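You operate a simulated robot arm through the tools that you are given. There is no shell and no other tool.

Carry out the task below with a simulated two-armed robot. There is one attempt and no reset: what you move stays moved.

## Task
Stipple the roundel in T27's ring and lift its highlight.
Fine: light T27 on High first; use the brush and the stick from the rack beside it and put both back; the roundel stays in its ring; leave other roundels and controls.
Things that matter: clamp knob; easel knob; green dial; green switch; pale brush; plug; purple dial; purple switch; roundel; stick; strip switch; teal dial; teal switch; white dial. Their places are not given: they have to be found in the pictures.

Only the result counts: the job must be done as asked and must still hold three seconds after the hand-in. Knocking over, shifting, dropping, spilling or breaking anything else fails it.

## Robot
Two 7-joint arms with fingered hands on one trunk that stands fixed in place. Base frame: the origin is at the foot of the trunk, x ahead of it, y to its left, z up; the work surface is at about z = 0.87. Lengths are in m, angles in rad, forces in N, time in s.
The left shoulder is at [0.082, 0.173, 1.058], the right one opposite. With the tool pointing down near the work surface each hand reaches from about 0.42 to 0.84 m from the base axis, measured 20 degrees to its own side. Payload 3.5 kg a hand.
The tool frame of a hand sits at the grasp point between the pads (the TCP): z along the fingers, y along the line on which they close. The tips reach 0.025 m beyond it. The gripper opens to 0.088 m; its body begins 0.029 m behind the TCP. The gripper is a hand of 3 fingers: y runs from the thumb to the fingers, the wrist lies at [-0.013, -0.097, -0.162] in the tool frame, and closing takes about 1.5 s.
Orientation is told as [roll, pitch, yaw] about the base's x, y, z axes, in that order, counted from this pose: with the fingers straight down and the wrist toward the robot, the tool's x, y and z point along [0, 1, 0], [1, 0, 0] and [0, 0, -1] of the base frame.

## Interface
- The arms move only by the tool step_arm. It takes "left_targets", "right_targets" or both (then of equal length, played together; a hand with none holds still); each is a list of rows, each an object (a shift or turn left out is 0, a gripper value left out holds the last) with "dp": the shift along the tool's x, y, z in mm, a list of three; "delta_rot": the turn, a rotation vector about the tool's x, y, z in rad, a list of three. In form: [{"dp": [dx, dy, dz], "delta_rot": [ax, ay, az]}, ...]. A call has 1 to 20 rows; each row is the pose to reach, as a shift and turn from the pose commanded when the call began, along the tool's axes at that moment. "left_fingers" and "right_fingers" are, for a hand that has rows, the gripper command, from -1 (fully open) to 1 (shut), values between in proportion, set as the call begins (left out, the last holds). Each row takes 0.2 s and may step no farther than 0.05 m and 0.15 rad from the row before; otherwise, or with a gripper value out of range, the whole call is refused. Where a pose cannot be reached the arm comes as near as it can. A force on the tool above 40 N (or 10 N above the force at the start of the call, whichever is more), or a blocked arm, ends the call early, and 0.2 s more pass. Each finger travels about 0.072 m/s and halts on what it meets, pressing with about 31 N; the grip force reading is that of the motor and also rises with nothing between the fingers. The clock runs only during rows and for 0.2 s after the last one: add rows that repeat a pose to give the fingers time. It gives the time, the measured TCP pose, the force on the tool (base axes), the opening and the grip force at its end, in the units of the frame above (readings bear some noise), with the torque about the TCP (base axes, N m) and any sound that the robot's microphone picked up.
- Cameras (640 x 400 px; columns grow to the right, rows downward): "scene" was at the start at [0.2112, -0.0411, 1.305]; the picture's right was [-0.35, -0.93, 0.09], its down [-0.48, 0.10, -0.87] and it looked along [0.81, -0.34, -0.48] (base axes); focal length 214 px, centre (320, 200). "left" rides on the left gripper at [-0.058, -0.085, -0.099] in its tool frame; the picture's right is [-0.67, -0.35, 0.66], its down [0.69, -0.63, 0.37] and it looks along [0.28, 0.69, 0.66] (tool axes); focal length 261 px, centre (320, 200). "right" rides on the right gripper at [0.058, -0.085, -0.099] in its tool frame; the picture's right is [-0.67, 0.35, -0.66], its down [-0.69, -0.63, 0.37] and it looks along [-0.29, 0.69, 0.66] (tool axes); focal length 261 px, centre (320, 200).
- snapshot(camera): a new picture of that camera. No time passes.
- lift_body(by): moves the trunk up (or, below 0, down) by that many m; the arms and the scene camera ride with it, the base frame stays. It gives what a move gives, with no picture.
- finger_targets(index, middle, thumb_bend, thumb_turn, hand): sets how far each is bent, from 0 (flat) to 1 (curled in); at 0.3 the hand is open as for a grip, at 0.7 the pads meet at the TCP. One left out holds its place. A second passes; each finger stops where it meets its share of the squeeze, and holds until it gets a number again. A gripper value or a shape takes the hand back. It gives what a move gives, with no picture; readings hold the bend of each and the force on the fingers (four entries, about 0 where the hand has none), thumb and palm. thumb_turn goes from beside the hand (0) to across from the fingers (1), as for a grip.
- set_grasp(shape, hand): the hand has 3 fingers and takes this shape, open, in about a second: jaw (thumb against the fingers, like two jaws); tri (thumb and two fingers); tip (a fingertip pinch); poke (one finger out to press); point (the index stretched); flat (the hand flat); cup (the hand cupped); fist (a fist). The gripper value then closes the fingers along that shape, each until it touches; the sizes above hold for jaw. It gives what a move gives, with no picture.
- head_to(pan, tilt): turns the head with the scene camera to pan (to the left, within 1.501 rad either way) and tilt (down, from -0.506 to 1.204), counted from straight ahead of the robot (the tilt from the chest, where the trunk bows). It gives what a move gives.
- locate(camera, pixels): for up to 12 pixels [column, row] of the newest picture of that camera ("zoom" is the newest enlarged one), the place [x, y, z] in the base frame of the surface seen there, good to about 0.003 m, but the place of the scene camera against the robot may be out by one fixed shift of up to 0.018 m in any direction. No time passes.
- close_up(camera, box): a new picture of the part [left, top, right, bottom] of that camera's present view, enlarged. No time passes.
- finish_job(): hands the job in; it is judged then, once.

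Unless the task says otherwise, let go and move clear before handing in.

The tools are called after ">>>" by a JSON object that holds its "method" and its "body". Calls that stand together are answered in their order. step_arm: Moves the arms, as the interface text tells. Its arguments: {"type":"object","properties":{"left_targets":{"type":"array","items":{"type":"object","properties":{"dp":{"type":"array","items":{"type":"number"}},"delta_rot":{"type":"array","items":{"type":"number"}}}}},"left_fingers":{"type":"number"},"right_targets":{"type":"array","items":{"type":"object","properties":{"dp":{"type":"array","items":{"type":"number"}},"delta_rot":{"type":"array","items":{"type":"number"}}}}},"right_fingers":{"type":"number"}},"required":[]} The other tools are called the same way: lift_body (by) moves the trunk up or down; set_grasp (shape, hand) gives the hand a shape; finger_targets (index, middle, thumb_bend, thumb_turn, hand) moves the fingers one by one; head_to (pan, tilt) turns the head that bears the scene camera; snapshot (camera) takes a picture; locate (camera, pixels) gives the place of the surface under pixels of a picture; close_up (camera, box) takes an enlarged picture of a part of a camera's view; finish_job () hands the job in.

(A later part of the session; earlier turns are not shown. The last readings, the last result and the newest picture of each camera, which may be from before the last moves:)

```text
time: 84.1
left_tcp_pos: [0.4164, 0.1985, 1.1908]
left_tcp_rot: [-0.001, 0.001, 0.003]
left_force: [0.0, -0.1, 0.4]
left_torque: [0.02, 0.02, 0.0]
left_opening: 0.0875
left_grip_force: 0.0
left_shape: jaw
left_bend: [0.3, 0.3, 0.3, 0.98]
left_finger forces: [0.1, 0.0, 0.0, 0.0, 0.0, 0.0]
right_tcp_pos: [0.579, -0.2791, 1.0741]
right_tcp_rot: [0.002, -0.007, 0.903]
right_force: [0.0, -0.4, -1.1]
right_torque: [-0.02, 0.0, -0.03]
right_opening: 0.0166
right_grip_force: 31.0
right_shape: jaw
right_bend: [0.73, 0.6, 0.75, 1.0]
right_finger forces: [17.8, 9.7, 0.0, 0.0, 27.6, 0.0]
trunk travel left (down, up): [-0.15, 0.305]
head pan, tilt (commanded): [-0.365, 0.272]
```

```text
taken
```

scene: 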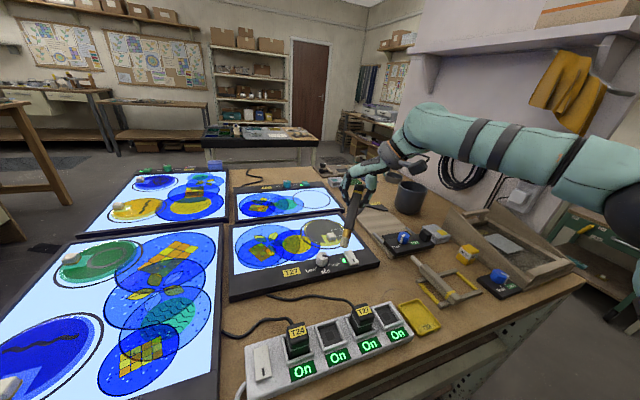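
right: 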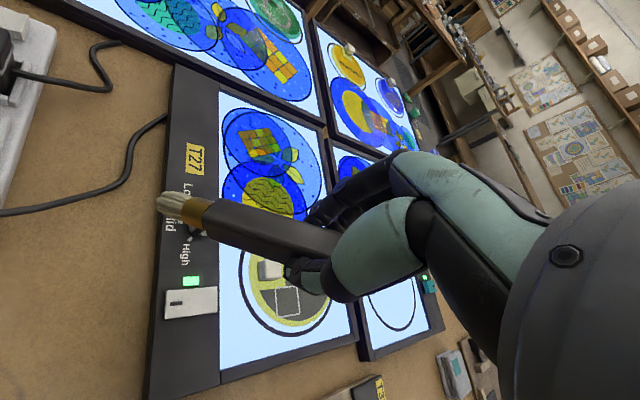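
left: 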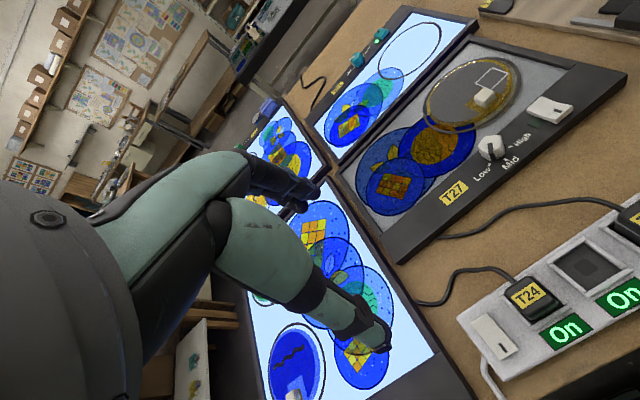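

The brush hangs toward me above T27. I'll now tilt the hand by -0.75 so the brush points almost straight down, staying well above the glass.

>>> {"method": "step_arm", "body": {"right_targets": [{"dp": [0, 0, -5], "delta_rot": [0, -0.14, 0]}, {"dp": [0, 0, -5], "delta_rot": [0, -0.28, 0]}, {"dp": [0, 0, -5], "delta_rot": [0, -0.42, 0]}, {"dp": [0, 0, -5], "delta_rot": [0, -0.56, 0]}, {"dp": [0, 0, -5], "delta_rot": [0, -0.7, 0]}, {"dp": [0, 0, -5], "delta_rot": [0, -0.75, 0]}, {"dp": [0, 0, -5], "delta_rot": [0, -0.75, 0]}]}}

>>> {"method": "snapshot", "body": {"camera": "scene"}}

>>> {"method": "snapshot", "body": {"camera": "right"}}

```text
time: 85.7
left_tcp_pos: [0.4162, 0.1974, 1.19]
left_tcp_rot: [-0.001, 0.001, 0.003]
left_force: [-0.2, -0.6, -0.5]
left_torque: [0.04, -0.02, 0.01]
left_opening: 0.088
left_grip_force: 0.3
left_shape: jaw
left_bend: [0.3, 0.3, 0.3, 0.98]
left_finger forces: [0.0, 0.0, 0.1, 0.0, 0.0, 0.0]
right_tcp_pos: [0.5808, -0.2796, 1.0787]
right_tcp_rot: [-0.746, -0.008, 0.902]
right_force: [0.2, -0.1, -0.7]
right_torque: [0.02, 0.0, 0.03]
right_opening: 0.0164
right_grip_force: 31.1
right_shape: jaw
right_bend: [0.73, 0.6, 0.75, 1.0]
right_finger forces: [17.9, 9.6, 0.0, 0.1, 27.5, 0.1]
trunk travel left (down, up): [-0.15, 0.305]
head pan, tilt (commanded): [-0.365, 0.272]
```

```text
taken
```

scene: 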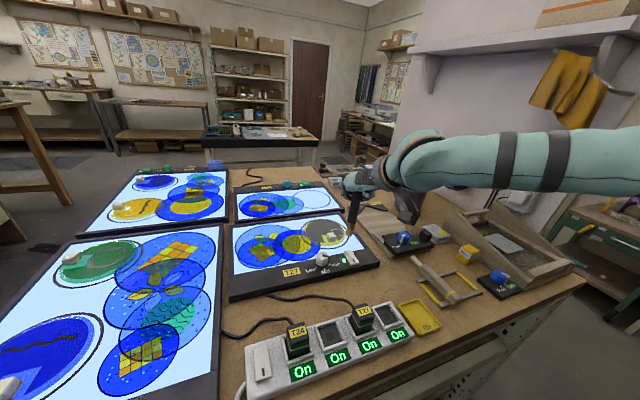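

```text
taken
```

right: 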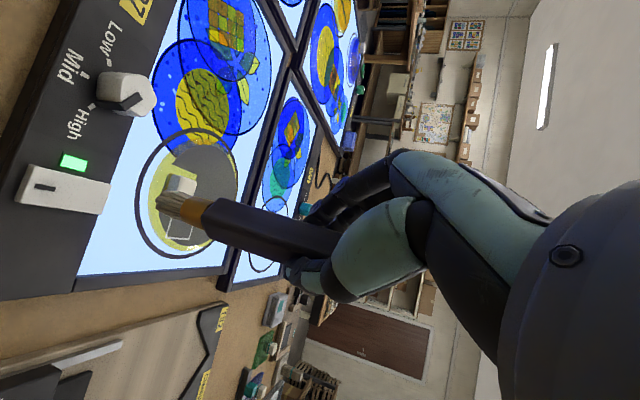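

The brush now points nearly straight down. I'll measure its tip from this view to get the exact offset.

>>> {"method": "close_up", "body": {"camera": "right", "box": [120, 150, 280, 260]}}

>>> {"method": "locate", "body": {"camera": "right", "pixels": [[158, 202], [162, 212], [160, 206], [170, 203], [190, 211], [207, 213], [205, 222], [208, 206], [240, 230]]}}

```text
3.64 times, centred on (200, 205) of right
```

zoom: 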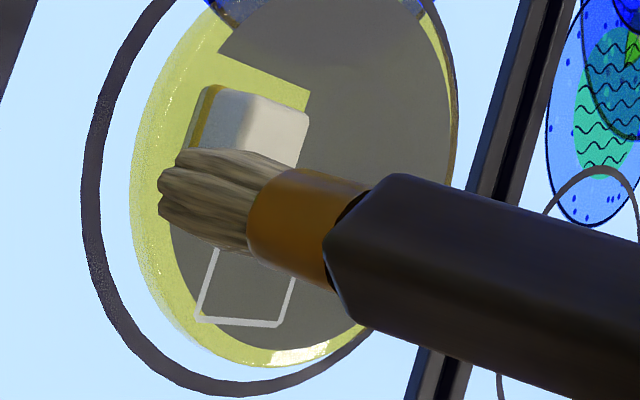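

```text
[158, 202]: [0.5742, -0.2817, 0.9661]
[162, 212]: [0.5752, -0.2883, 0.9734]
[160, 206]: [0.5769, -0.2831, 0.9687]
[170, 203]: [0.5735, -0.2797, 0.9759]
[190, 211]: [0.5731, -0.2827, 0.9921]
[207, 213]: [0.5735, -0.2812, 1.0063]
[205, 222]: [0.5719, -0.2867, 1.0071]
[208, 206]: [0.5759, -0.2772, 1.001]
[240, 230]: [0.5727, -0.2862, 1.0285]
```

The tip is straight below the TCP by ~0.1125 m, at (0.577,-0.282,0.966). I'll move over the roundel centre area with the tip ~3-4 cm above the glass.

>>> {"method": "step_arm", "body": {"right_targets": [{"dp": [-2, 25, 10]}, {"dp": [-9, 48, 27]}, {"dp": [-18, 70, 46]}, {"dp": [-27.7, 91, 64.8]}, {"dp": [-27.7, 91, 64.8]}]}}

>>> {"method": "close_up", "body": {"camera": "scene", "box": [270, 170, 400, 270]}}

>>> {"method": "snapshot", "body": {"camera": "right"}}

```text
time: 86.9
left_tcp_pos: [0.4161, 0.1988, 1.1916]
left_tcp_rot: [0.0, -0.001, 0.002]
left_force: [-0.2, -0.3, 0.4]
left_torque: [0.0, -0.01, -0.01]
left_opening: 0.0882
left_grip_force: 0.2
left_shape: jaw
left_bend: [0.3, 0.3, 0.3, 0.98]
left_finger forces: [0.1, 0.0, 0.0, 0.0, 0.0, 0.1]
right_tcp_pos: [0.6789, -0.2594, 1.0524]
right_tcp_rot: [-0.747, -0.006, 0.899]
right_force: [-0.3, 0.4, -0.1]
right_torque: [0.02, -0.02, -0.01]
right_opening: 0.0165
right_grip_force: 31.0
right_shape: jaw
right_bend: [0.73, 0.6, 0.75, 1.0]
right_finger forces: [17.8, 9.6, 0.1, 0.0, 27.4, 0.1]
right hand out of reach, approached as far as the arm can: row 4, 5
trunk travel left (down, up): [-0.15, 0.305]
head pan, tilt (commanded): [-0.365, 0.272]
```

```text
4.00 times, centred on (335, 220) of scene
```

zoom: 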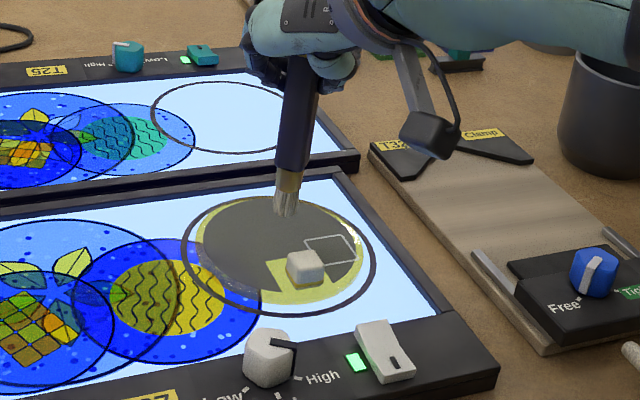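

```text
taken
```

right: 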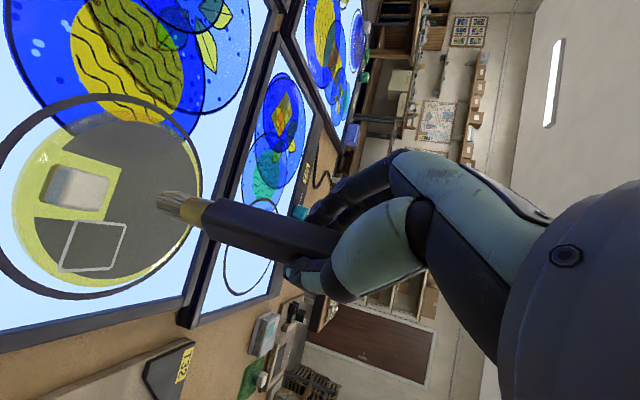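

The tip hovers at about (0.675,-0.261,0.940), right over the grey centre, just at the arm's x-limit for this height. I'll lower the brush vertically to just above the glass.

>>> {"method": "step_arm", "body": {"right_targets": [{"dp": [6.8, 0, 7.3]}, {"dp": [13.6, 0, 14.7]}, {"dp": [20.4, 0, 22]}, {"dp": [22.4, 0, 24.2]}, {"dp": [22.4, 0, 24.2]}]}}

>>> {"method": "close_up", "body": {"camera": "right", "box": [60, 120, 260, 280]}}

>>> {"method": "close_up", "body": {"camera": "scene", "box": [285, 190, 375, 260]}}

```text
time: 88.1
left_tcp_pos: [0.4177, 0.1985, 1.1902]
left_tcp_rot: [-0.001, 0.001, 0.004]
left_force: [-0.7, -0.5, 0.3]
left_torque: [0.03, -0.02, 0.01]
left_opening: 0.0879
left_grip_force: 0.0
left_shape: jaw
left_bend: [0.3, 0.3, 0.3, 0.98]
left_finger forces: [0.0, 0.0, 0.0, 0.0, 0.0, 0.0]
right_tcp_pos: [0.6785, -0.2595, 1.02]
right_tcp_rot: [-0.746, -0.006, 0.902]
right_force: [0.8, -0.4, -1.0]
right_torque: [-0.01, 0.01, -0.02]
right_opening: 0.0165
right_grip_force: 31.1
right_shape: jaw
right_bend: [0.73, 0.6, 0.75, 1.0]
right_finger forces: [17.8, 9.6, 0.0, 0.0, 27.5, 0.0]
trunk travel left (down, up): [-0.15, 0.305]
head pan, tilt (commanded): [-0.365, 0.272]
```

```text
2.50 times, centred on (160, 200) of right
```

zoom: 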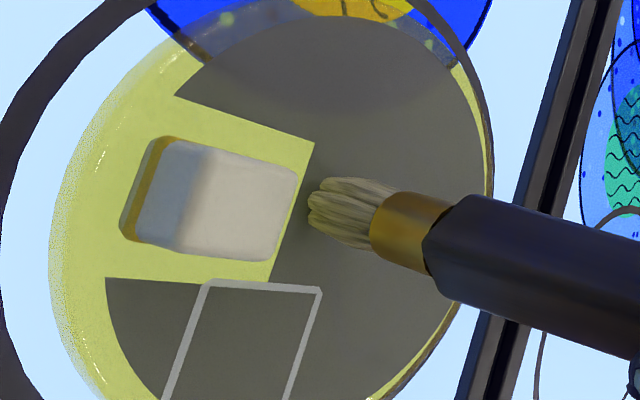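

```text
5.71 times, centred on (330, 225) of scene
```

zoom: 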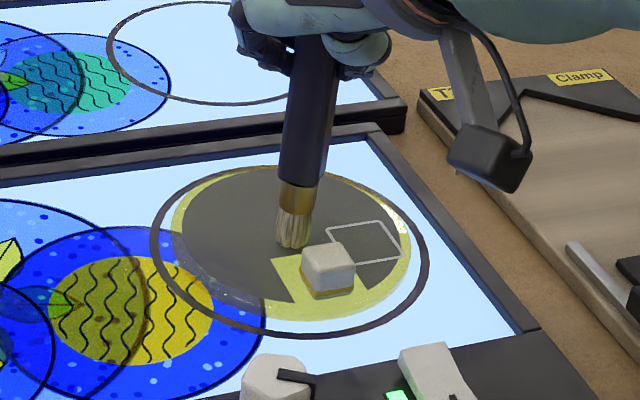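

The bristles are ~8 mm above the glass with the cube close by, so I'll shift ~1 cm away from the cube (+x,+y) and lower to about 1 mm above contact.

>>> {"method": "step_arm", "body": {"right_targets": [{"dp": [-0.3, 15.6, 0.3]}, {"dp": [-0.3, 15.6, 0.3]}, {"dp": [2.4, 15.6, 3.2]}, {"dp": [4.5, 15.6, 5.4]}, {"dp": [4.5, 15.6, 5.4]}]}}

>>> {"method": "close_up", "body": {"camera": "right", "box": [60, 120, 260, 280]}}

>>> {"method": "close_up", "body": {"camera": "scene", "box": [285, 190, 375, 260]}}

```text
time: 89.3
left_tcp_pos: [0.4159, 0.199, 1.1902]
left_tcp_rot: [0.002, 0.0, 0.0]
left_force: [0.2, -0.8, -0.4]
left_torque: [0.02, -0.01, 0.04]
left_opening: 0.0876
left_grip_force: 0.1
left_shape: jaw
left_bend: [0.3, 0.3, 0.3, 0.98]
left_finger forces: [0.0, 0.0, 0.0, 0.0, 0.0, 0.1]
right_tcp_pos: [0.6795, -0.2606, 1.0184]
right_tcp_rot: [-0.746, -0.008, 0.9]
right_force: [-0.2, 0.2, -0.7]
right_torque: [-0.03, 0.06, 0.01]
right_opening: 0.0166
right_grip_force: 30.9
right_shape: jaw
right_bend: [0.73, 0.6, 0.75, 1.0]
right_finger forces: [17.8, 9.6, 0.1, 0.0, 27.5, 0.0]
right hand out of reach, approached as far as the arm can: row 1, 2, 3, 4, 5
trunk travel left (down, up): [-0.15, 0.305]
head pan, tilt (commanded): [-0.365, 0.272]
```

```text
2.50 times, centred on (160, 200) of right
```

zoom: 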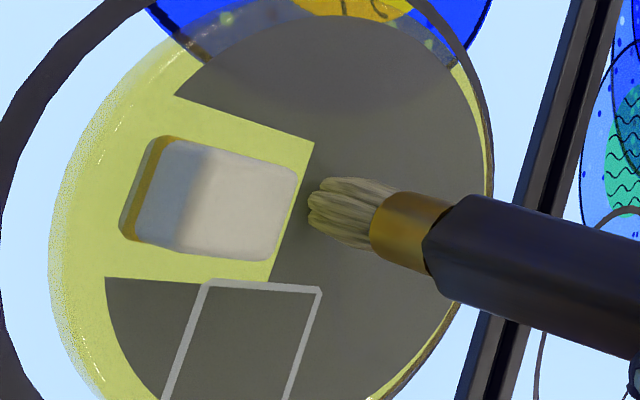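

```text
5.71 times, centred on (330, 225) of scene
```

zoom: 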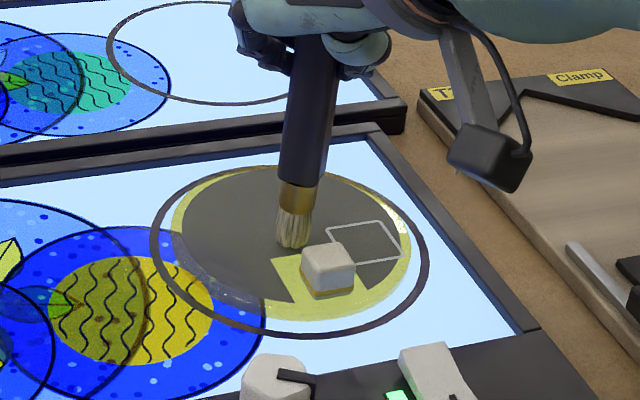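

The arm won't go further out at this tilt. Tilting a bit more (to about -1.0) swings the tip 2–3 cm further away and eases the reach; I'll raise 2 cm and do that.

>>> {"method": "step_arm", "body": {"right_targets": [{"dp": [-6.8, 0, -7.3]}, {"dp": [-13.6, 0, -14.7], "delta_rot": [0, -0.1, 0]}, {"dp": [-13.6, 0, -14.7], "delta_rot": [0, -0.2, 0]}, {"dp": [-13.6, 0, -14.7], "delta_rot": [0, -0.25, 0]}, {"dp": [-13.6, 0, -14.7], "delta_rot": [0, -0.25, 0]}]}}

>>> {"method": "close_up", "body": {"camera": "scene", "box": [285, 170, 395, 260]}}

>>> {"method": "snapshot", "body": {"camera": "right"}}

```text
time: 90.5
left_tcp_pos: [0.4156, 0.1986, 1.1894]
left_tcp_rot: [-0.001, 0.0, 0.002]
left_force: [0.0, 0.7, 0.3]
left_torque: [0.05, 0.0, 0.0]
left_opening: 0.0874
left_grip_force: 0.1
left_shape: jaw
left_bend: [0.3, 0.3, 0.3, 0.98]
left_finger forces: [0.0, 0.0, 0.0, 0.0, 0.0, 0.0]
right_tcp_pos: [0.6795, -0.259, 1.0382]
right_tcp_rot: [-0.995, -0.007, 0.9]
right_force: [-0.3, 0.5, -1.3]
right_torque: [0.0, 0.0, -0.02]
right_opening: 0.0164
right_grip_force: 31.7
right_shape: jaw
right_bend: [0.73, 0.6, 0.75, 1.0]
right_finger forces: [17.9, 9.6, 0.0, 0.0, 27.5, 0.1]
trunk travel left (down, up): [-0.15, 0.305]
head pan, tilt (commanded): [-0.365, 0.272]
```

```text
4.44 times, centred on (340, 215) of scene
```

zoom: 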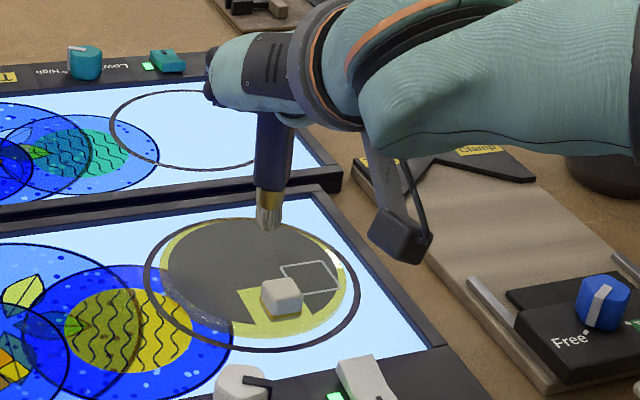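

```text
taken
```

right: 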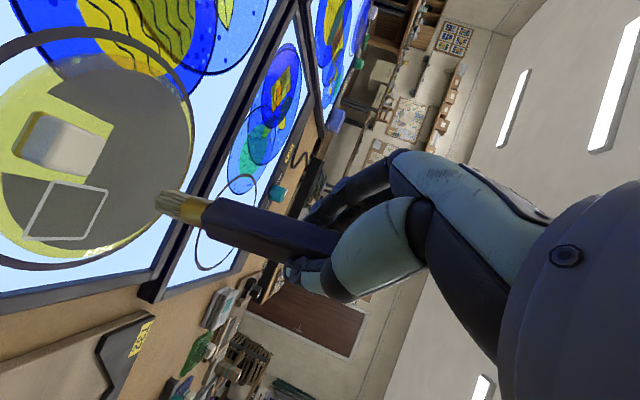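

Reached: tilt -0.995, with the tip computed at about (0.698,-0.278,0.929), over the grey. I'll shift 2 cm left and lower to ~8 mm above the glass.

>>> {"method": "step_arm", "body": {"right_targets": [{"dp": [7, 15.7, -10]}, {"dp": [16, 15.7, -4]}, {"dp": [25.2, 15.7, 1.5]}, {"dp": [25.2, 15.7, 1.5]}]}}

>>> {"method": "snapshot", "body": {"camera": "right"}}

>>> {"method": "close_up", "body": {"camera": "scene", "box": [285, 190, 375, 260]}}

```text
time: 91.5
left_tcp_pos: [0.4163, 0.1991, 1.1915]
left_tcp_rot: [0.0, 0.0, 0.001]
left_force: [0.1, 0.2, 0.9]
left_torque: [0.04, 0.0, 0.01]
left_opening: 0.0878
left_grip_force: 0.1
left_shape: jaw
left_bend: [0.3, 0.3, 0.3, 0.98]
left_finger forces: [0.0, 0.1, 0.0, 0.1, 0.0, 0.1]
right_tcp_pos: [0.6766, -0.2428, 1.0211]
right_tcp_rot: [-0.996, -0.008, 0.901]
right_force: [0.5, -0.9, -0.3]
right_torque: [0.03, 0.0, 0.0]
right_opening: 0.0164
right_grip_force: 31.6
right_shape: jaw
right_bend: [0.73, 0.6, 0.75, 1.0]
right_finger forces: [17.9, 9.5, 0.0, 0.1, 27.6, 0.0]
right hand out of reach, approached as far as the arm can: row 1, 2, 3, 4
trunk travel left (down, up): [-0.15, 0.305]
head pan, tilt (commanded): [-0.365, 0.272]
```

```text
taken
```

right: 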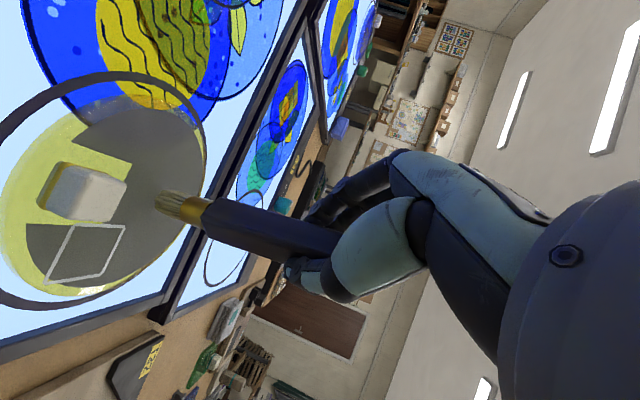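

```text
5.71 times, centred on (330, 225) of scene
```

zoom: 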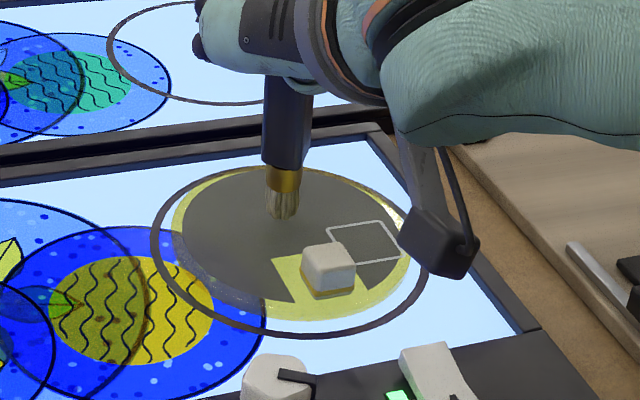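

The brush tip is above the middle of the grey (≈(0.695,-0.262), z≈0.912). I'll go down 11 mm in small rows and watch the force.

>>> {"method": "step_arm", "body": {"right_targets": [{"dp": [3.4, 0, 2.2]}, {"dp": [6.7, 0, 4.4]}, {"dp": [8.4, 0, 5.4]}, {"dp": [9.2, 0, 6.0]}, {"dp": [9.2, 0, 6.0]}]}}

>>> {"method": "close_up", "body": {"camera": "scene", "box": [285, 190, 375, 260]}}

>>> {"method": "close_up", "body": {"camera": "right", "box": [60, 120, 260, 280]}}

```text
time: 92.7
left_tcp_pos: [0.4148, 0.1992, 1.1912]
left_tcp_rot: [-0.001, -0.003, 0.0]
left_force: [0.0, -0.2, 0.3]
left_torque: [0.01, 0.02, -0.01]
left_opening: 0.0877
left_grip_force: 0.0
left_shape: jaw
left_bend: [0.3, 0.3, 0.3, 0.98]
left_finger forces: [0.0, 0.1, 0.0, 0.1, 0.0, 0.2]
right_tcp_pos: [0.6746, -0.2441, 1.0128]
right_tcp_rot: [-0.997, -0.006, 0.902]
right_force: [-0.3, 1.6, 9.2]
right_torque: [-0.07, -0.18, 0.03]
right_opening: 0.0168
right_grip_force: 31.5
right_shape: jaw
right_bend: [0.73, 0.6, 0.75, 1.0]
right_finger forces: [19.2, 10.8, 0.0, 0.0, 28.2, 0.1]
trunk travel left (down, up): [-0.15, 0.305]
head pan, tilt (commanded): [-0.365, 0.272]
```

```text
5.71 times, centred on (330, 225) of scene
```

zoom: 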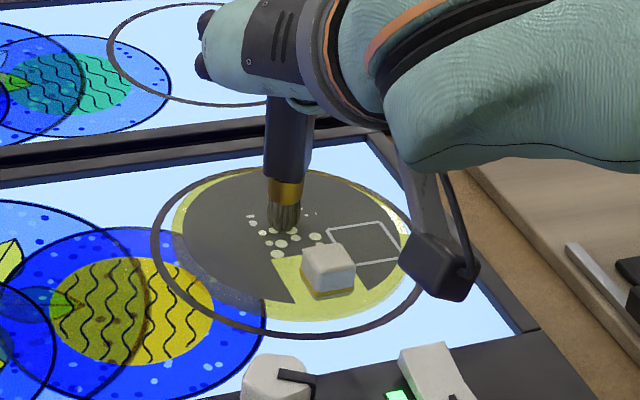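

```text
2.50 times, centred on (160, 200) of right
```

zoom: 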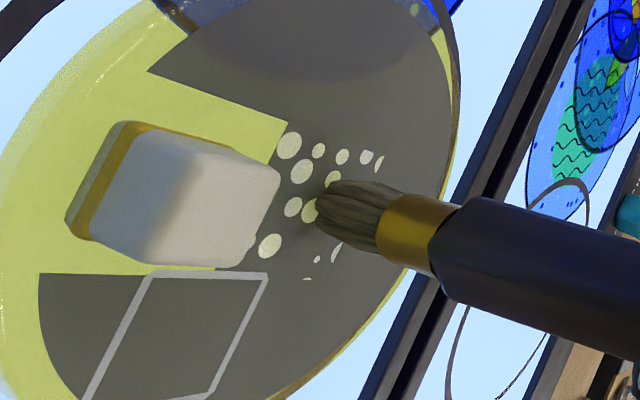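

Contact gave ~9 N and stipple dots appeared around the brush (pale spots at zoom (265-320,215-250)). I'll lift off and see the result of this dab.

>>> {"method": "step_arm", "body": {"right_targets": [{"dp": [-4.2, 0, -2.7]}, {"dp": [-12.6, 0, -8.2]}, {"dp": [-21, 0, -13.6]}, {"dp": [-21, 0, -13.6]}]}}

>>> {"method": "close_up", "body": {"camera": "scene", "box": [285, 190, 375, 260]}}

>>> {"method": "close_up", "body": {"camera": "right", "box": [20, 100, 260, 300]}}

```text
time: 93.7
left_tcp_pos: [0.4172, 0.1987, 1.1916]
left_tcp_rot: [0.0, -0.001, 0.002]
left_force: [1.2, -0.2, 0.6]
left_torque: [0.01, 0.01, 0.01]
left_opening: 0.0877
left_grip_force: 0.1
left_shape: jaw
left_bend: [0.3, 0.3, 0.3, 0.98]
left_finger forces: [0.1, 0.0, 0.0, 0.0, 0.0, 0.0]
right_tcp_pos: [0.6766, -0.2432, 1.0357]
right_tcp_rot: [-0.995, -0.006, 0.901]
right_force: [0.4, 0.3, -1.5]
right_torque: [-0.01, -0.02, -0.01]
right_opening: 0.0165
right_grip_force: 31.3
right_shape: jaw
right_bend: [0.73, 0.6, 0.75, 1.0]
right_finger forces: [17.8, 10.1, 0.0, 0.0, 28.0, 0.1]
trunk travel left (down, up): [-0.15, 0.305]
head pan, tilt (commanded): [-0.365, 0.272]
```

```text
5.71 times, centred on (330, 225) of scene
```

zoom: 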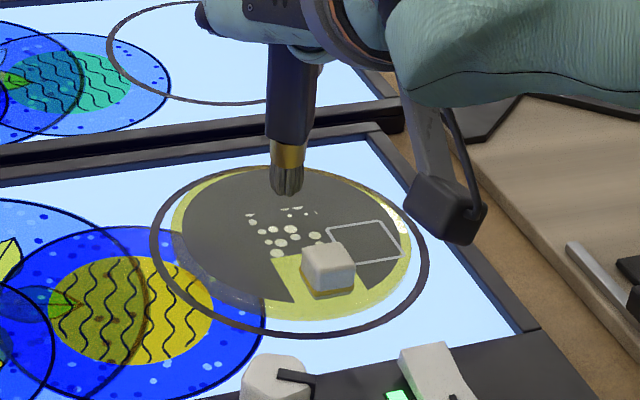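

```text
2.00 times, centred on (140, 200) of right
```

zoom: 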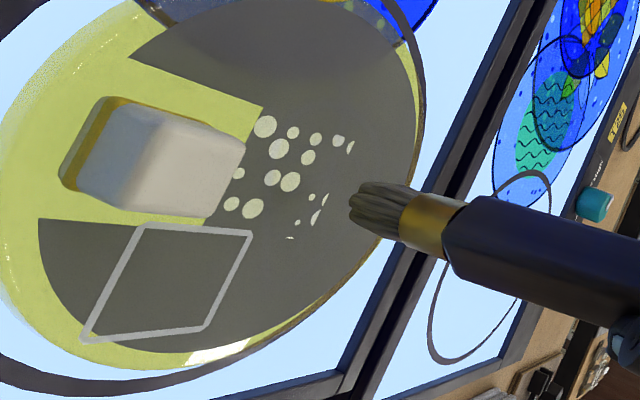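

One dab reveals dots in a disc ~4 cm wide, so I need several dabs to cover the grey. I'll measure the dotted patch and the grey boundaries to plan the dabs.

>>> {"method": "locate", "body": {"camera": "zoom", "pixels": [[265, 126], [238, 174], [231, 204], [291, 237], [350, 148], [323, 200], [130, 58], [300, 20], [405, 60], [415, 150], [262, 108], [150, 345]]}}

>>> {"method": "locate", "body": {"camera": "zoom", "pixels": [[250, 232], [205, 328], [140, 225], [85, 338], [240, 345], [300, 300], [380, 210], [205, 220], [40, 220], [110, 320]]}}

```text
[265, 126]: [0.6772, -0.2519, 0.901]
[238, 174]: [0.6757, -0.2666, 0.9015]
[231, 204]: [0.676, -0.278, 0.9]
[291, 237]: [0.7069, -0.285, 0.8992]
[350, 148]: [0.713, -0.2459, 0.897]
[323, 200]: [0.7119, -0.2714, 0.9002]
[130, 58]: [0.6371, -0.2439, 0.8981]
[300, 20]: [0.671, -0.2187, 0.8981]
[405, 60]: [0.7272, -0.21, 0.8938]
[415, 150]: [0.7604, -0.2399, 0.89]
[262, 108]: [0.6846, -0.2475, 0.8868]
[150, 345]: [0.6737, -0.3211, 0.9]
```

```text
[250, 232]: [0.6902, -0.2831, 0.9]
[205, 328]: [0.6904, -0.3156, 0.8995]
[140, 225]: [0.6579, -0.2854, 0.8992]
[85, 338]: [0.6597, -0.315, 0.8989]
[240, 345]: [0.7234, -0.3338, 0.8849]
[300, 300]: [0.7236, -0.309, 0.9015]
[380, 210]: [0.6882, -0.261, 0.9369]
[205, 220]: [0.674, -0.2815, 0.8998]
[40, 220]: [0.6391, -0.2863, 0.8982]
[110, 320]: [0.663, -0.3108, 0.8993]
```

The dots span x 0.675–0.713, y -0.246…-0.285 (radius ≈2 cm about the tip), and the grey covers x>0.677 plus both sides of the cube's notch. I'll dab a series of places; next one further left at tip ≈(0.69,-0.235).

>>> {"method": "step_arm", "body": {"right_targets": [{"dp": [5.8, 9.1, -8.9]}, {"dp": [11.6, 18.2, -17.8]}, {"dp": [20, 18.2, -12.4]}, {"dp": [20, 18.2, -12.4]}]}}

```text
time: 94.7
left_tcp_pos: [0.4172, 0.1985, 1.1903]
left_tcp_rot: [0.0, 0.001, 0.0]
left_force: [0.0, -0.2, 0.1]
left_torque: [-0.01, 0.03, 0.01]
left_opening: 0.0877
left_grip_force: 0.0
left_shape: jaw
left_bend: [0.3, 0.3, 0.3, 0.98]
left_finger forces: [0.0, 0.1, 0.0, 0.0, 0.0, 0.0]
right_tcp_pos: [0.664, -0.2257, 1.0357]
right_tcp_rot: [-0.995, -0.007, 0.901]
right_force: [-0.6, 0.5, -0.5]
right_torque: [0.02, 0.0, 0.01]
right_opening: 0.0165
right_grip_force: 31.1
right_shape: jaw
right_bend: [0.73, 0.6, 0.75, 1.0]
right_finger forces: [17.8, 10.0, 0.0, 0.1, 27.9, 0.0]
right hand out of reach, approached as far as the arm can: row 1, 2, 3, 4
trunk travel left (down, up): [-0.15, 0.305]
head pan, tilt (commanded): [-0.365, 0.272]
```

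The arm is limited diagonally here (ended at (0.664,-0.226)). I'll try a smaller yaw (0.6) in place and see whether reach opens up.

>>> {"method": "step_arm", "body": {"right_targets": [{"dp": [0, 0, 0], "delta_rot": [0.084, 0, 0.0544]}, {"dp": [0, 0, 0], "delta_rot": [0.168, 0, 0.109]}, {"dp": [0, 0, 0], "delta_rot": [0.2517, 0, 0.1633]}, {"dp": [0, 0, 0], "delta_rot": [0.2517, 0, 0.1633]}]}}

```text
time: 95.7
left_tcp_pos: [0.4169, 0.1994, 1.1901]
left_tcp_rot: [0.0, 0.001, 0.002]
left_force: [0.0, 0.1, 0.1]
left_torque: [0.03, -0.01, -0.03]
left_opening: 0.0878
left_grip_force: 0.0
left_shape: jaw
left_bend: [0.3, 0.3, 0.3, 0.98]
left_finger forces: [0.0, 0.1, 0.0, 0.0, 0.1, 0.0]
right_tcp_pos: [0.6476, -0.2378, 1.0498]
right_tcp_rot: [-0.995, -0.007, 0.735]
right_force: [0.1, 0.4, -0.3]
right_torque: [-0.01, -0.01, 0.0]
right_opening: 0.0165
right_grip_force: 30.6
right_shape: jaw
right_bend: [0.73, 0.6, 0.75, 1.0]
right_finger forces: [17.9, 10.0, 0.0, 0.0, 27.7, 0.0]
right hand out of reach, approached as far as the arm can: row 1, 2, 3, 4
trunk travel left (down, up): [-0.15, 0.305]
head pan, tilt (commanded): [-0.365, 0.272]
```

Smaller yaw makes it worse, so a larger yaw should help. I'll turn to yaw ≈1.25 in the air.

>>> {"method": "step_arm", "body": {"right_targets": [{"delta_rot": [-0.105, 0, -0.068]}, {"delta_rot": [-0.21, 0, -0.136]}, {"delta_rot": [-0.315, 0, -0.204]}, {"delta_rot": [-0.42, 0, -0.272]}, {"delta_rot": [-0.42, 0, -0.272]}]}}

>>> {"method": "close_up", "body": {"camera": "scene", "box": [270, 150, 410, 260]}}

```text
time: 96.9
left_tcp_pos: [0.4164, 0.1989, 1.1905]
left_tcp_rot: [0.001, -0.001, 0.002]
left_force: [0.2, 0.4, 0.2]
left_torque: [0.03, -0.01, -0.02]
left_opening: 0.0877
left_grip_force: 0.0
left_shape: jaw
left_bend: [0.3, 0.3, 0.3, 0.98]
left_finger forces: [0.0, 0.0, 0.0, 0.0, 0.0, 0.1]
right_tcp_pos: [0.6478, -0.2382, 1.0492]
right_tcp_rot: [-0.997, -0.008, 1.236]
right_force: [-1.0, 0.3, -0.7]
right_torque: [-0.02, -0.01, 0.02]
right_opening: 0.0164
right_grip_force: 31.1
right_shape: jaw
right_bend: [0.73, 0.6, 0.75, 1.0]
right_finger forces: [17.8, 9.7, 0.1, 0.0, 27.4, 0.0]
trunk travel left (down, up): [-0.15, 0.305]
head pan, tilt (commanded): [-0.365, 0.272]
```

```text
3.64 times, centred on (340, 205) of scene
```

zoom: 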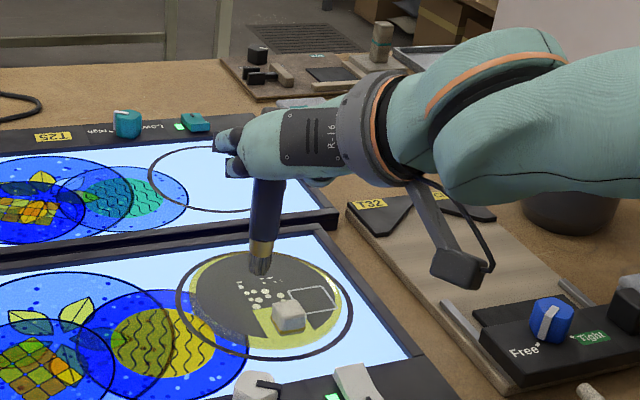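

Yaw 1.24 works with no warning. I'll move so the tip is over (0.69,-0.232), still ~2.5 cm above the glass.

>>> {"method": "step_arm", "body": {"right_targets": [{"dp": [2.9, 11.5, 8.5]}, {"dp": [5.8, 22.9, 16.9]}, {"dp": [5.8, 22.9, 16.9]}]}}

```text
time: 97.7
left_tcp_pos: [0.4166, 0.1983, 1.1911]
left_tcp_rot: [0.0, 0.0, 0.002]
left_force: [-1.0, -0.1, 0.0]
left_torque: [-0.01, 0.01, -0.01]
left_opening: 0.0878
left_grip_force: 0.0
left_shape: jaw
left_bend: [0.3, 0.3, 0.3, 0.98]
left_finger forces: [0.1, 0.0, 0.1, 0.0, 0.0, 0.0]
right_tcp_pos: [0.6638, -0.2188, 1.0354]
right_tcp_rot: [-0.999, -0.008, 1.235]
right_force: [-0.3, -0.3, -1.2]
right_torque: [-0.03, 0.01, 0.02]
right_opening: 0.0169
right_grip_force: 30.9
right_shape: jaw
right_bend: [0.73, 0.6, 0.75, 1.0]
right_finger forces: [17.7, 9.6, 0.2, 0.0, 27.5, 0.1]
trunk travel left (down, up): [-0.15, 0.305]
head pan, tilt (commanded): [-0.365, 0.272]
```

No warning; the tip is over (0.688,-0.231). I'll dab: down 24 mm, hold, and back up.

>>> {"method": "step_arm", "body": {"right_targets": [{"dp": [10.1, 0, 6.5]}, {"dp": [16.8, 0, 10.9]}, {"dp": [20.2, 0, 13.0]}, {"dp": [20.2, 0, 13.0]}]}}

>>> {"method": "step_arm", "body": {"right_targets": [{"dp": [-4, 0, -2.6]}, {"dp": [-12, 0, -7.8]}, {"dp": [-20.2, 0, -13.0]}]}}

>>> {"method": "close_up", "body": {"camera": "scene", "box": [285, 190, 375, 260]}}

```text
time: 98.7
left_tcp_pos: [0.4146, 0.1992, 1.1908]
left_tcp_rot: [-0.001, -0.002, 0.0]
left_force: [-0.1, -0.1, -0.8]
left_torque: [0.03, -0.01, -0.01]
left_opening: 0.088
left_grip_force: 0.2
left_shape: jaw
left_bend: [0.3, 0.3, 0.3, 0.98]
left_finger forces: [0.0, 0.1, 0.1, 0.1, 0.0, 0.1]
right_tcp_pos: [0.6633, -0.2177, 1.0123]
right_tcp_rot: [-1.0, -0.01, 1.234]
right_force: [0.1, 0.4, 8.5]
right_torque: [0.04, -0.17, -0.02]
right_opening: 0.0165
right_grip_force: 31.1
right_shape: jaw
right_bend: [0.73, 0.6, 0.75, 1.0]
right_finger forces: [18.2, 10.4, 0.0, 0.1, 29.0, 0.1]
trunk travel left (down, up): [-0.15, 0.305]
head pan, tilt (commanded): [-0.365, 0.272]
```

```text
time: 99.5
left_tcp_pos: [0.4151, 0.1991, 1.1903]
left_tcp_rot: [0.001, 0.001, 0.002]
left_force: [0.2, 0.2, -0.3]
left_torque: [0.0, 0.02, 0.02]
left_opening: 0.0875
left_grip_force: 0.0
left_shape: jaw
left_bend: [0.3, 0.3, 0.3, 0.98]
left_finger forces: [0.1, 0.0, 0.0, 0.0, 0.0, 0.0]
right_tcp_pos: [0.6639, -0.2184, 1.0348]
right_tcp_rot: [-0.998, -0.007, 1.235]
right_force: [-0.6, -1.2, -1.2]
right_torque: [-0.04, 0.03, -0.01]
right_opening: 0.0163
right_grip_force: 30.7
right_shape: jaw
right_bend: [0.73, 0.6, 0.75, 1.0]
right_finger forces: [17.9, 10.0, 0.0, 0.0, 27.9, 0.0]
trunk travel left (down, up): [-0.15, 0.305]
head pan, tilt (commanded): [-0.365, 0.272]
```

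```text
5.71 times, centred on (330, 225) of scene
```

zoom: 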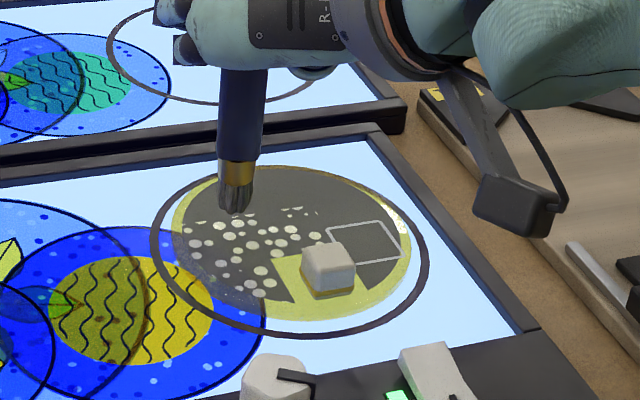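

The second dab dotted the left part too (185–270, 215–295 in zoom). Next the far part: I'll try the tip over (0.72,-0.24).

>>> {"method": "step_arm", "body": {"right_targets": [{"dp": [-6.4, 0.6, 9.9]}, {"dp": [-12.8, 1.2, 19.9]}, {"dp": [-19.2, 1.8, 29.8]}, {"dp": [-19.2, 1.8, 29.8]}]}}

```text
time: 100.5
left_tcp_pos: [0.4163, 0.1992, 1.1903]
left_tcp_rot: [-0.001, 0.0, 0.001]
left_force: [-0.6, 0.4, -0.6]
left_torque: [-0.02, 0.01, 0.04]
left_opening: 0.0878
left_grip_force: 0.0
left_shape: jaw
left_bend: [0.3, 0.3, 0.3, 0.98]
left_finger forces: [0.0, 0.0, 0.1, 0.0, 0.0, 0.0]
right_tcp_pos: [0.6979, -0.2293, 1.035]
right_tcp_rot: [-0.998, -0.007, 1.236]
right_force: [-0.1, -1.2, -1.1]
right_torque: [0.0, 0.01, 0.03]
right_opening: 0.0163
right_grip_force: 31.1
right_shape: jaw
right_bend: [0.73, 0.6, 0.75, 1.0]
right_finger forces: [17.6, 9.9, 0.0, 0.0, 27.4, 0.0]
trunk travel left (down, up): [-0.15, 0.305]
head pan, tilt (commanded): [-0.365, 0.272]
```

Reached without warning: tip over (0.722,-0.241). Dab there.

>>> {"method": "step_arm", "body": {"right_targets": [{"dp": [10.1, 0, 6.5]}, {"dp": [16.8, 0, 10.9]}, {"dp": [20, 0, 12.9]}, {"dp": [20, 0, 12.9]}]}}

>>> {"method": "step_arm", "body": {"right_targets": [{"dp": [-4, 0, -2.6]}, {"dp": [-12, 0, -7.8]}, {"dp": [-20, 0, -12.9]}]}}

>>> {"method": "close_up", "body": {"camera": "scene", "box": [285, 190, 375, 260]}}

```text
time: 101.5
left_tcp_pos: [0.4168, 0.199, 1.1913]
left_tcp_rot: [-0.001, -0.001, 0.001]
left_force: [-1.1, -0.2, 0.5]
left_torque: [0.02, 0.01, 0.02]
left_opening: 0.0877
left_grip_force: 0.1
left_shape: jaw
left_bend: [0.3, 0.3, 0.3, 0.98]
left_finger forces: [0.1, 0.1, 0.0, 0.0, 0.0, 0.1]
right_tcp_pos: [0.6937, -0.2346, 1.017]
right_tcp_rot: [-0.998, -0.007, 1.235]
right_force: [-0.5, -0.6, -1.2]
right_torque: [-0.01, 0.03, 0.01]
right_opening: 0.0162
right_grip_force: 31.1
right_shape: jaw
right_bend: [0.73, 0.6, 0.75, 1.0]
right_finger forces: [17.7, 9.9, 0.0, 0.0, 27.5, 0.0]
right hand out of reach, approached as far as the arm can: row 1, 2, 3, 4
trunk travel left (down, up): [-0.15, 0.305]
head pan, tilt (commanded): [-0.365, 0.272]
```

```text
time: 102.3
left_tcp_pos: [0.4171, 0.1985, 1.1905]
left_tcp_rot: [0.0, -0.001, 0.003]
left_force: [0.4, -0.8, -1.2]
left_torque: [0.01, -0.01, 0.02]
left_opening: 0.0879
left_grip_force: 0.0
left_shape: jaw
left_bend: [0.3, 0.3, 0.3, 0.98]
left_finger forces: [0.1, 0.0, 0.0, 0.1, 0.0, 0.0]
right_tcp_pos: [0.6926, -0.2335, 1.0408]
right_tcp_rot: [-0.999, -0.007, 1.237]
right_force: [0.3, -0.2, -0.4]
right_torque: [0.02, -0.01, -0.01]
right_opening: 0.0164
right_grip_force: 31.3
right_shape: jaw
right_bend: [0.73, 0.6, 0.75, 1.0]
right_finger forces: [17.7, 9.8, 0.0, 0.0, 27.4, 0.0]
trunk travel left (down, up): [-0.15, 0.305]
head pan, tilt (commanded): [-0.365, 0.272]
```

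```text
5.71 times, centred on (330, 225) of scene
```

zoom: 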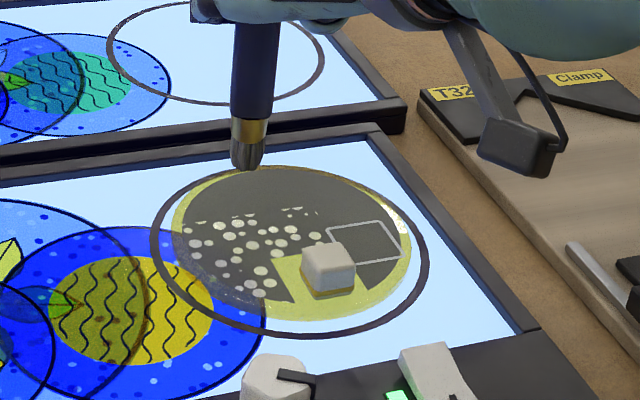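

No contact that time: the arm couldn't get low enough there. I'll turn the yaw a bit further (≈1.43) to gain reach.

>>> {"method": "step_arm", "body": {"right_targets": [{"delta_rot": [-0.084, 0, -0.0545]}, {"delta_rot": [-0.168, 0, -0.109]}, {"delta_rot": [-0.168, 0, -0.109]}]}}

```text
time: 103.1
left_tcp_pos: [0.4177, 0.1997, 1.1903]
left_tcp_rot: [0.0, 0.0, 0.001]
left_force: [-0.6, -0.4, 1.3]
left_torque: [-0.03, -0.01, -0.03]
left_opening: 0.0877
left_grip_force: 0.0
left_shape: jaw
left_bend: [0.3, 0.3, 0.3, 0.98]
left_finger forces: [0.0, 0.0, 0.0, 0.1, 0.1, 0.1]
right_tcp_pos: [0.6919, -0.2341, 1.0405]
right_tcp_rot: [-0.997, -0.007, 1.436]
right_force: [0.4, -0.1, -0.7]
right_torque: [0.01, 0.06, 0.01]
right_opening: 0.0164
right_grip_force: 30.7
right_shape: jaw
right_bend: [0.73, 0.6, 0.75, 1.0]
right_finger forces: [17.6, 9.9, 0.0, 0.0, 27.4, 0.1]
trunk travel left (down, up): [-0.15, 0.305]
head pan, tilt (commanded): [-0.365, 0.272]
```

Yaw 1.436 holds fine; the tip is over (0.718,-0.241). Dab down 29 mm.

>>> {"method": "step_arm", "body": {"right_targets": [{"dp": [10.1, 0, 6.5]}, {"dp": [18.5, 0, 11.9]}, {"dp": [22.7, 0, 14.7]}, {"dp": [24.2, 0, 15.6]}, {"dp": [24.2, 0, 15.6]}]}}

>>> {"method": "step_arm", "body": {"right_targets": [{"dp": [-4, 0, -2.6]}, {"dp": [-12, 0, -7.8]}, {"dp": [-22, 0, -14.2]}]}}

>>> {"method": "close_up", "body": {"camera": "scene", "box": [285, 190, 375, 260]}}

```text
time: 104.3
left_tcp_pos: [0.4167, 0.1989, 1.1919]
left_tcp_rot: [0.001, -0.001, 0.002]
left_force: [-0.4, 0.7, 0.6]
left_torque: [0.03, -0.02, 0.02]
left_opening: 0.0878
left_grip_force: 0.1
left_shape: jaw
left_bend: [0.3, 0.3, 0.3, 0.98]
left_finger forces: [0.0, 0.0, 0.1, 0.0, 0.0, 0.0]
right_tcp_pos: [0.6919, -0.2338, 1.014]
right_tcp_rot: [-1.001, -0.006, 1.437]
right_force: [-0.6, -0.2, 6.7]
right_torque: [0.05, -0.08, 0.02]
right_opening: 0.0165
right_grip_force: 30.6
right_shape: jaw
right_bend: [0.73, 0.6, 0.75, 1.0]
right_finger forces: [18.0, 10.2, 0.0, 0.0, 28.2, 0.0]
trunk travel left (down, up): [-0.15, 0.305]
head pan, tilt (commanded): [-0.365, 0.272]
```

```text
time: 105.1
left_tcp_pos: [0.4167, 0.1993, 1.191]
left_tcp_rot: [0.0, 0.001, 0.0]
left_force: [0.4, -0.5, 0.4]
left_torque: [0.04, -0.01, 0.03]
left_opening: 0.0879
left_grip_force: 0.0
left_shape: jaw
left_bend: [0.3, 0.3, 0.3, 0.98]
left_finger forces: [0.1, 0.1, 0.1, 0.0, 0.0, 0.0]
right_tcp_pos: [0.6934, -0.235, 1.0391]
right_tcp_rot: [-1.0, -0.006, 1.436]
right_force: [0.0, -0.2, -1.0]
right_torque: [0.0, 0.01, 0.02]
right_opening: 0.0164
right_grip_force: 31.1
right_shape: jaw
right_bend: [0.73, 0.6, 0.75, 1.0]
right_finger forces: [17.6, 10.1, 0.0, 0.0, 27.5, 0.0]
trunk travel left (down, up): [-0.15, 0.305]
head pan, tilt (commanded): [-0.365, 0.272]
```

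```text
5.71 times, centred on (330, 225) of scene
```

zoom: 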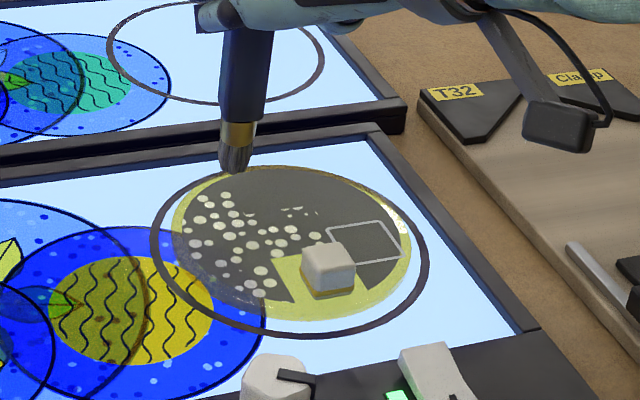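

The far-left is dotted now. Next dab at tip ≈(0.725,-0.27).

>>> {"method": "step_arm", "body": {"right_targets": [{"dp": [-5.3, -26.9, 8.2]}, {"dp": [-5.3, -26.9, 8.2]}, {"dp": [4.8, -26.9, 14.7]}, {"dp": [12.3, -26.9, 19.6]}, {"dp": [16.5, -26.9, 22.3]}, {"dp": [17.8, -26.9, 23.1]}, {"dp": [17.8, -26.9, 23.1]}]}}

>>> {"method": "step_arm", "body": {"right_targets": [{"dp": [-4, 0, -2.6]}, {"dp": [-12, 0, -7.8]}, {"dp": [-22, 0, -14.2]}]}}

>>> {"method": "close_up", "body": {"camera": "scene", "box": [285, 190, 375, 260]}}

```text
time: 106.7
left_tcp_pos: [0.4151, 0.1991, 1.1909]
left_tcp_rot: [-0.001, -0.001, 0.001]
left_force: [-0.7, -0.4, 0.0]
left_torque: [0.02, -0.05, -0.02]
left_opening: 0.0877
left_grip_force: 0.2
left_shape: jaw
left_bend: [0.3, 0.3, 0.3, 0.98]
left_finger forces: [0.0, 0.0, 0.0, 0.0, 0.1, 0.0]
right_tcp_pos: [0.6983, -0.2608, 1.0122]
right_tcp_rot: [-1.002, -0.008, 1.437]
right_force: [-0.7, 0.2, 10.0]
right_torque: [0.08, -0.18, 0.02]
right_opening: 0.0162
right_grip_force: 30.9
right_shape: jaw
right_bend: [0.73, 0.6, 0.75, 1.0]
right_finger forces: [18.1, 10.7, 0.1, 0.0, 29.0, 0.0]
trunk travel left (down, up): [-0.15, 0.305]
head pan, tilt (commanded): [-0.365, 0.272]
```

```text
time: 107.5
left_tcp_pos: [0.4166, 0.1983, 1.1909]
left_tcp_rot: [0.001, -0.001, 0.003]
left_force: [-0.4, 0.0, -0.3]
left_torque: [-0.02, -0.02, -0.02]
left_opening: 0.0874
left_grip_force: 0.1
left_shape: jaw
left_bend: [0.3, 0.3, 0.3, 0.98]
left_finger forces: [0.0, 0.0, 0.1, 0.0, 0.1, 0.1]
right_tcp_pos: [0.6991, -0.2612, 1.0359]
right_tcp_rot: [-0.999, -0.008, 1.437]
right_force: [0.2, -1.0, -0.2]
right_torque: [0.03, 0.02, -0.01]
right_opening: 0.0166
right_grip_force: 30.7
right_shape: jaw
right_bend: [0.73, 0.6, 0.75, 1.0]
right_finger forces: [17.8, 10.1, 0.0, 0.1, 27.9, 0.0]
trunk travel left (down, up): [-0.15, 0.305]
head pan, tilt (commanded): [-0.365, 0.272]
```

```text
5.71 times, centred on (330, 225) of scene
```

zoom: 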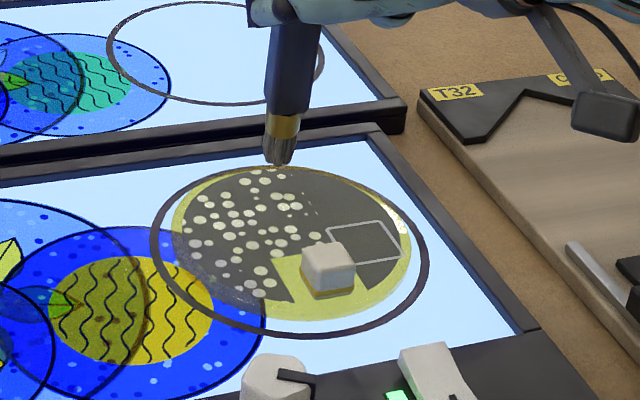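

Good coverage on the far side. Next dab at tip ≈(0.718,-0.30).

>>> {"method": "step_arm", "body": {"right_targets": [{"dp": [1.4, -32.6, -2.2]}, {"dp": [1.4, -32.6, -2.2]}, {"dp": [11.5, -32.6, 4.3]}, {"dp": [17.4, -32.6, 8.1]}, {"dp": [20.7, -32.6, 10.3]}, {"dp": [21.6, -32.6, 10.9]}, {"dp": [21.6, -32.6, 10.9]}]}}

>>> {"method": "step_arm", "body": {"right_targets": [{"dp": [-4, 0, -2.6]}, {"dp": [-12, 0, -7.8]}, {"dp": [-22, 0, -14.2]}]}}

>>> {"method": "close_up", "body": {"camera": "scene", "box": [285, 190, 375, 260]}}

```text
time: 109.1
left_tcp_pos: [0.4166, 0.1984, 1.1905]
left_tcp_rot: [0.001, 0.0, 0.002]
left_force: [0.4, 0.0, -0.3]
left_torque: [-0.03, 0.02, 0.02]
left_opening: 0.088
left_grip_force: 0.0
left_shape: jaw
left_bend: [0.3, 0.3, 0.3, 0.98]
left_finger forces: [0.1, 0.0, 0.0, 0.1, 0.0, 0.1]
right_tcp_pos: [0.6919, -0.2939, 1.0144]
right_tcp_rot: [-0.998, -0.004, 1.432]
right_force: [0.0, 0.2, 2.7]
right_torque: [-0.02, -0.07, 0.0]
right_opening: 0.0165
right_grip_force: 30.6
right_shape: jaw
right_bend: [0.73, 0.6, 0.75, 1.0]
right_finger forces: [17.8, 10.2, 0.0, 0.0, 28.2, 0.1]
trunk travel left (down, up): [-0.15, 0.305]
head pan, tilt (commanded): [-0.365, 0.272]
```

```text
time: 109.9
left_tcp_pos: [0.4168, 0.1993, 1.1906]
left_tcp_rot: [0.0, 0.001, 0.001]
left_force: [-0.7, -1.1, 0.1]
left_torque: [0.01, -0.02, 0.0]
left_opening: 0.0877
left_grip_force: 0.0
left_shape: jaw
left_bend: [0.3, 0.3, 0.3, 0.98]
left_finger forces: [0.0, 0.0, 0.0, 0.0, 0.1, 0.0]
right_tcp_pos: [0.6911, -0.2941, 1.0376]
right_tcp_rot: [-0.998, -0.007, 1.437]
right_force: [0.2, -1.0, -1.5]
right_torque: [-0.02, -0.01, 0.01]
right_opening: 0.0164
right_grip_force: 31.5
right_shape: jaw
right_bend: [0.73, 0.6, 0.75, 1.0]
right_finger forces: [17.7, 10.2, 0.0, 0.0, 28.0, 0.0]
trunk travel left (down, up): [-0.15, 0.305]
head pan, tilt (commanded): [-0.365, 0.272]
```

```text
5.71 times, centred on (330, 225) of scene
```

zoom: 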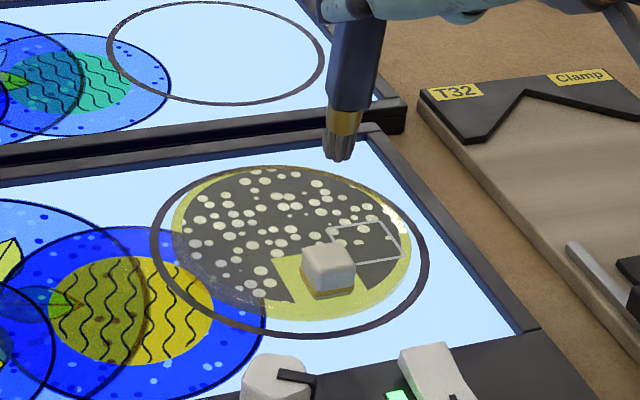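

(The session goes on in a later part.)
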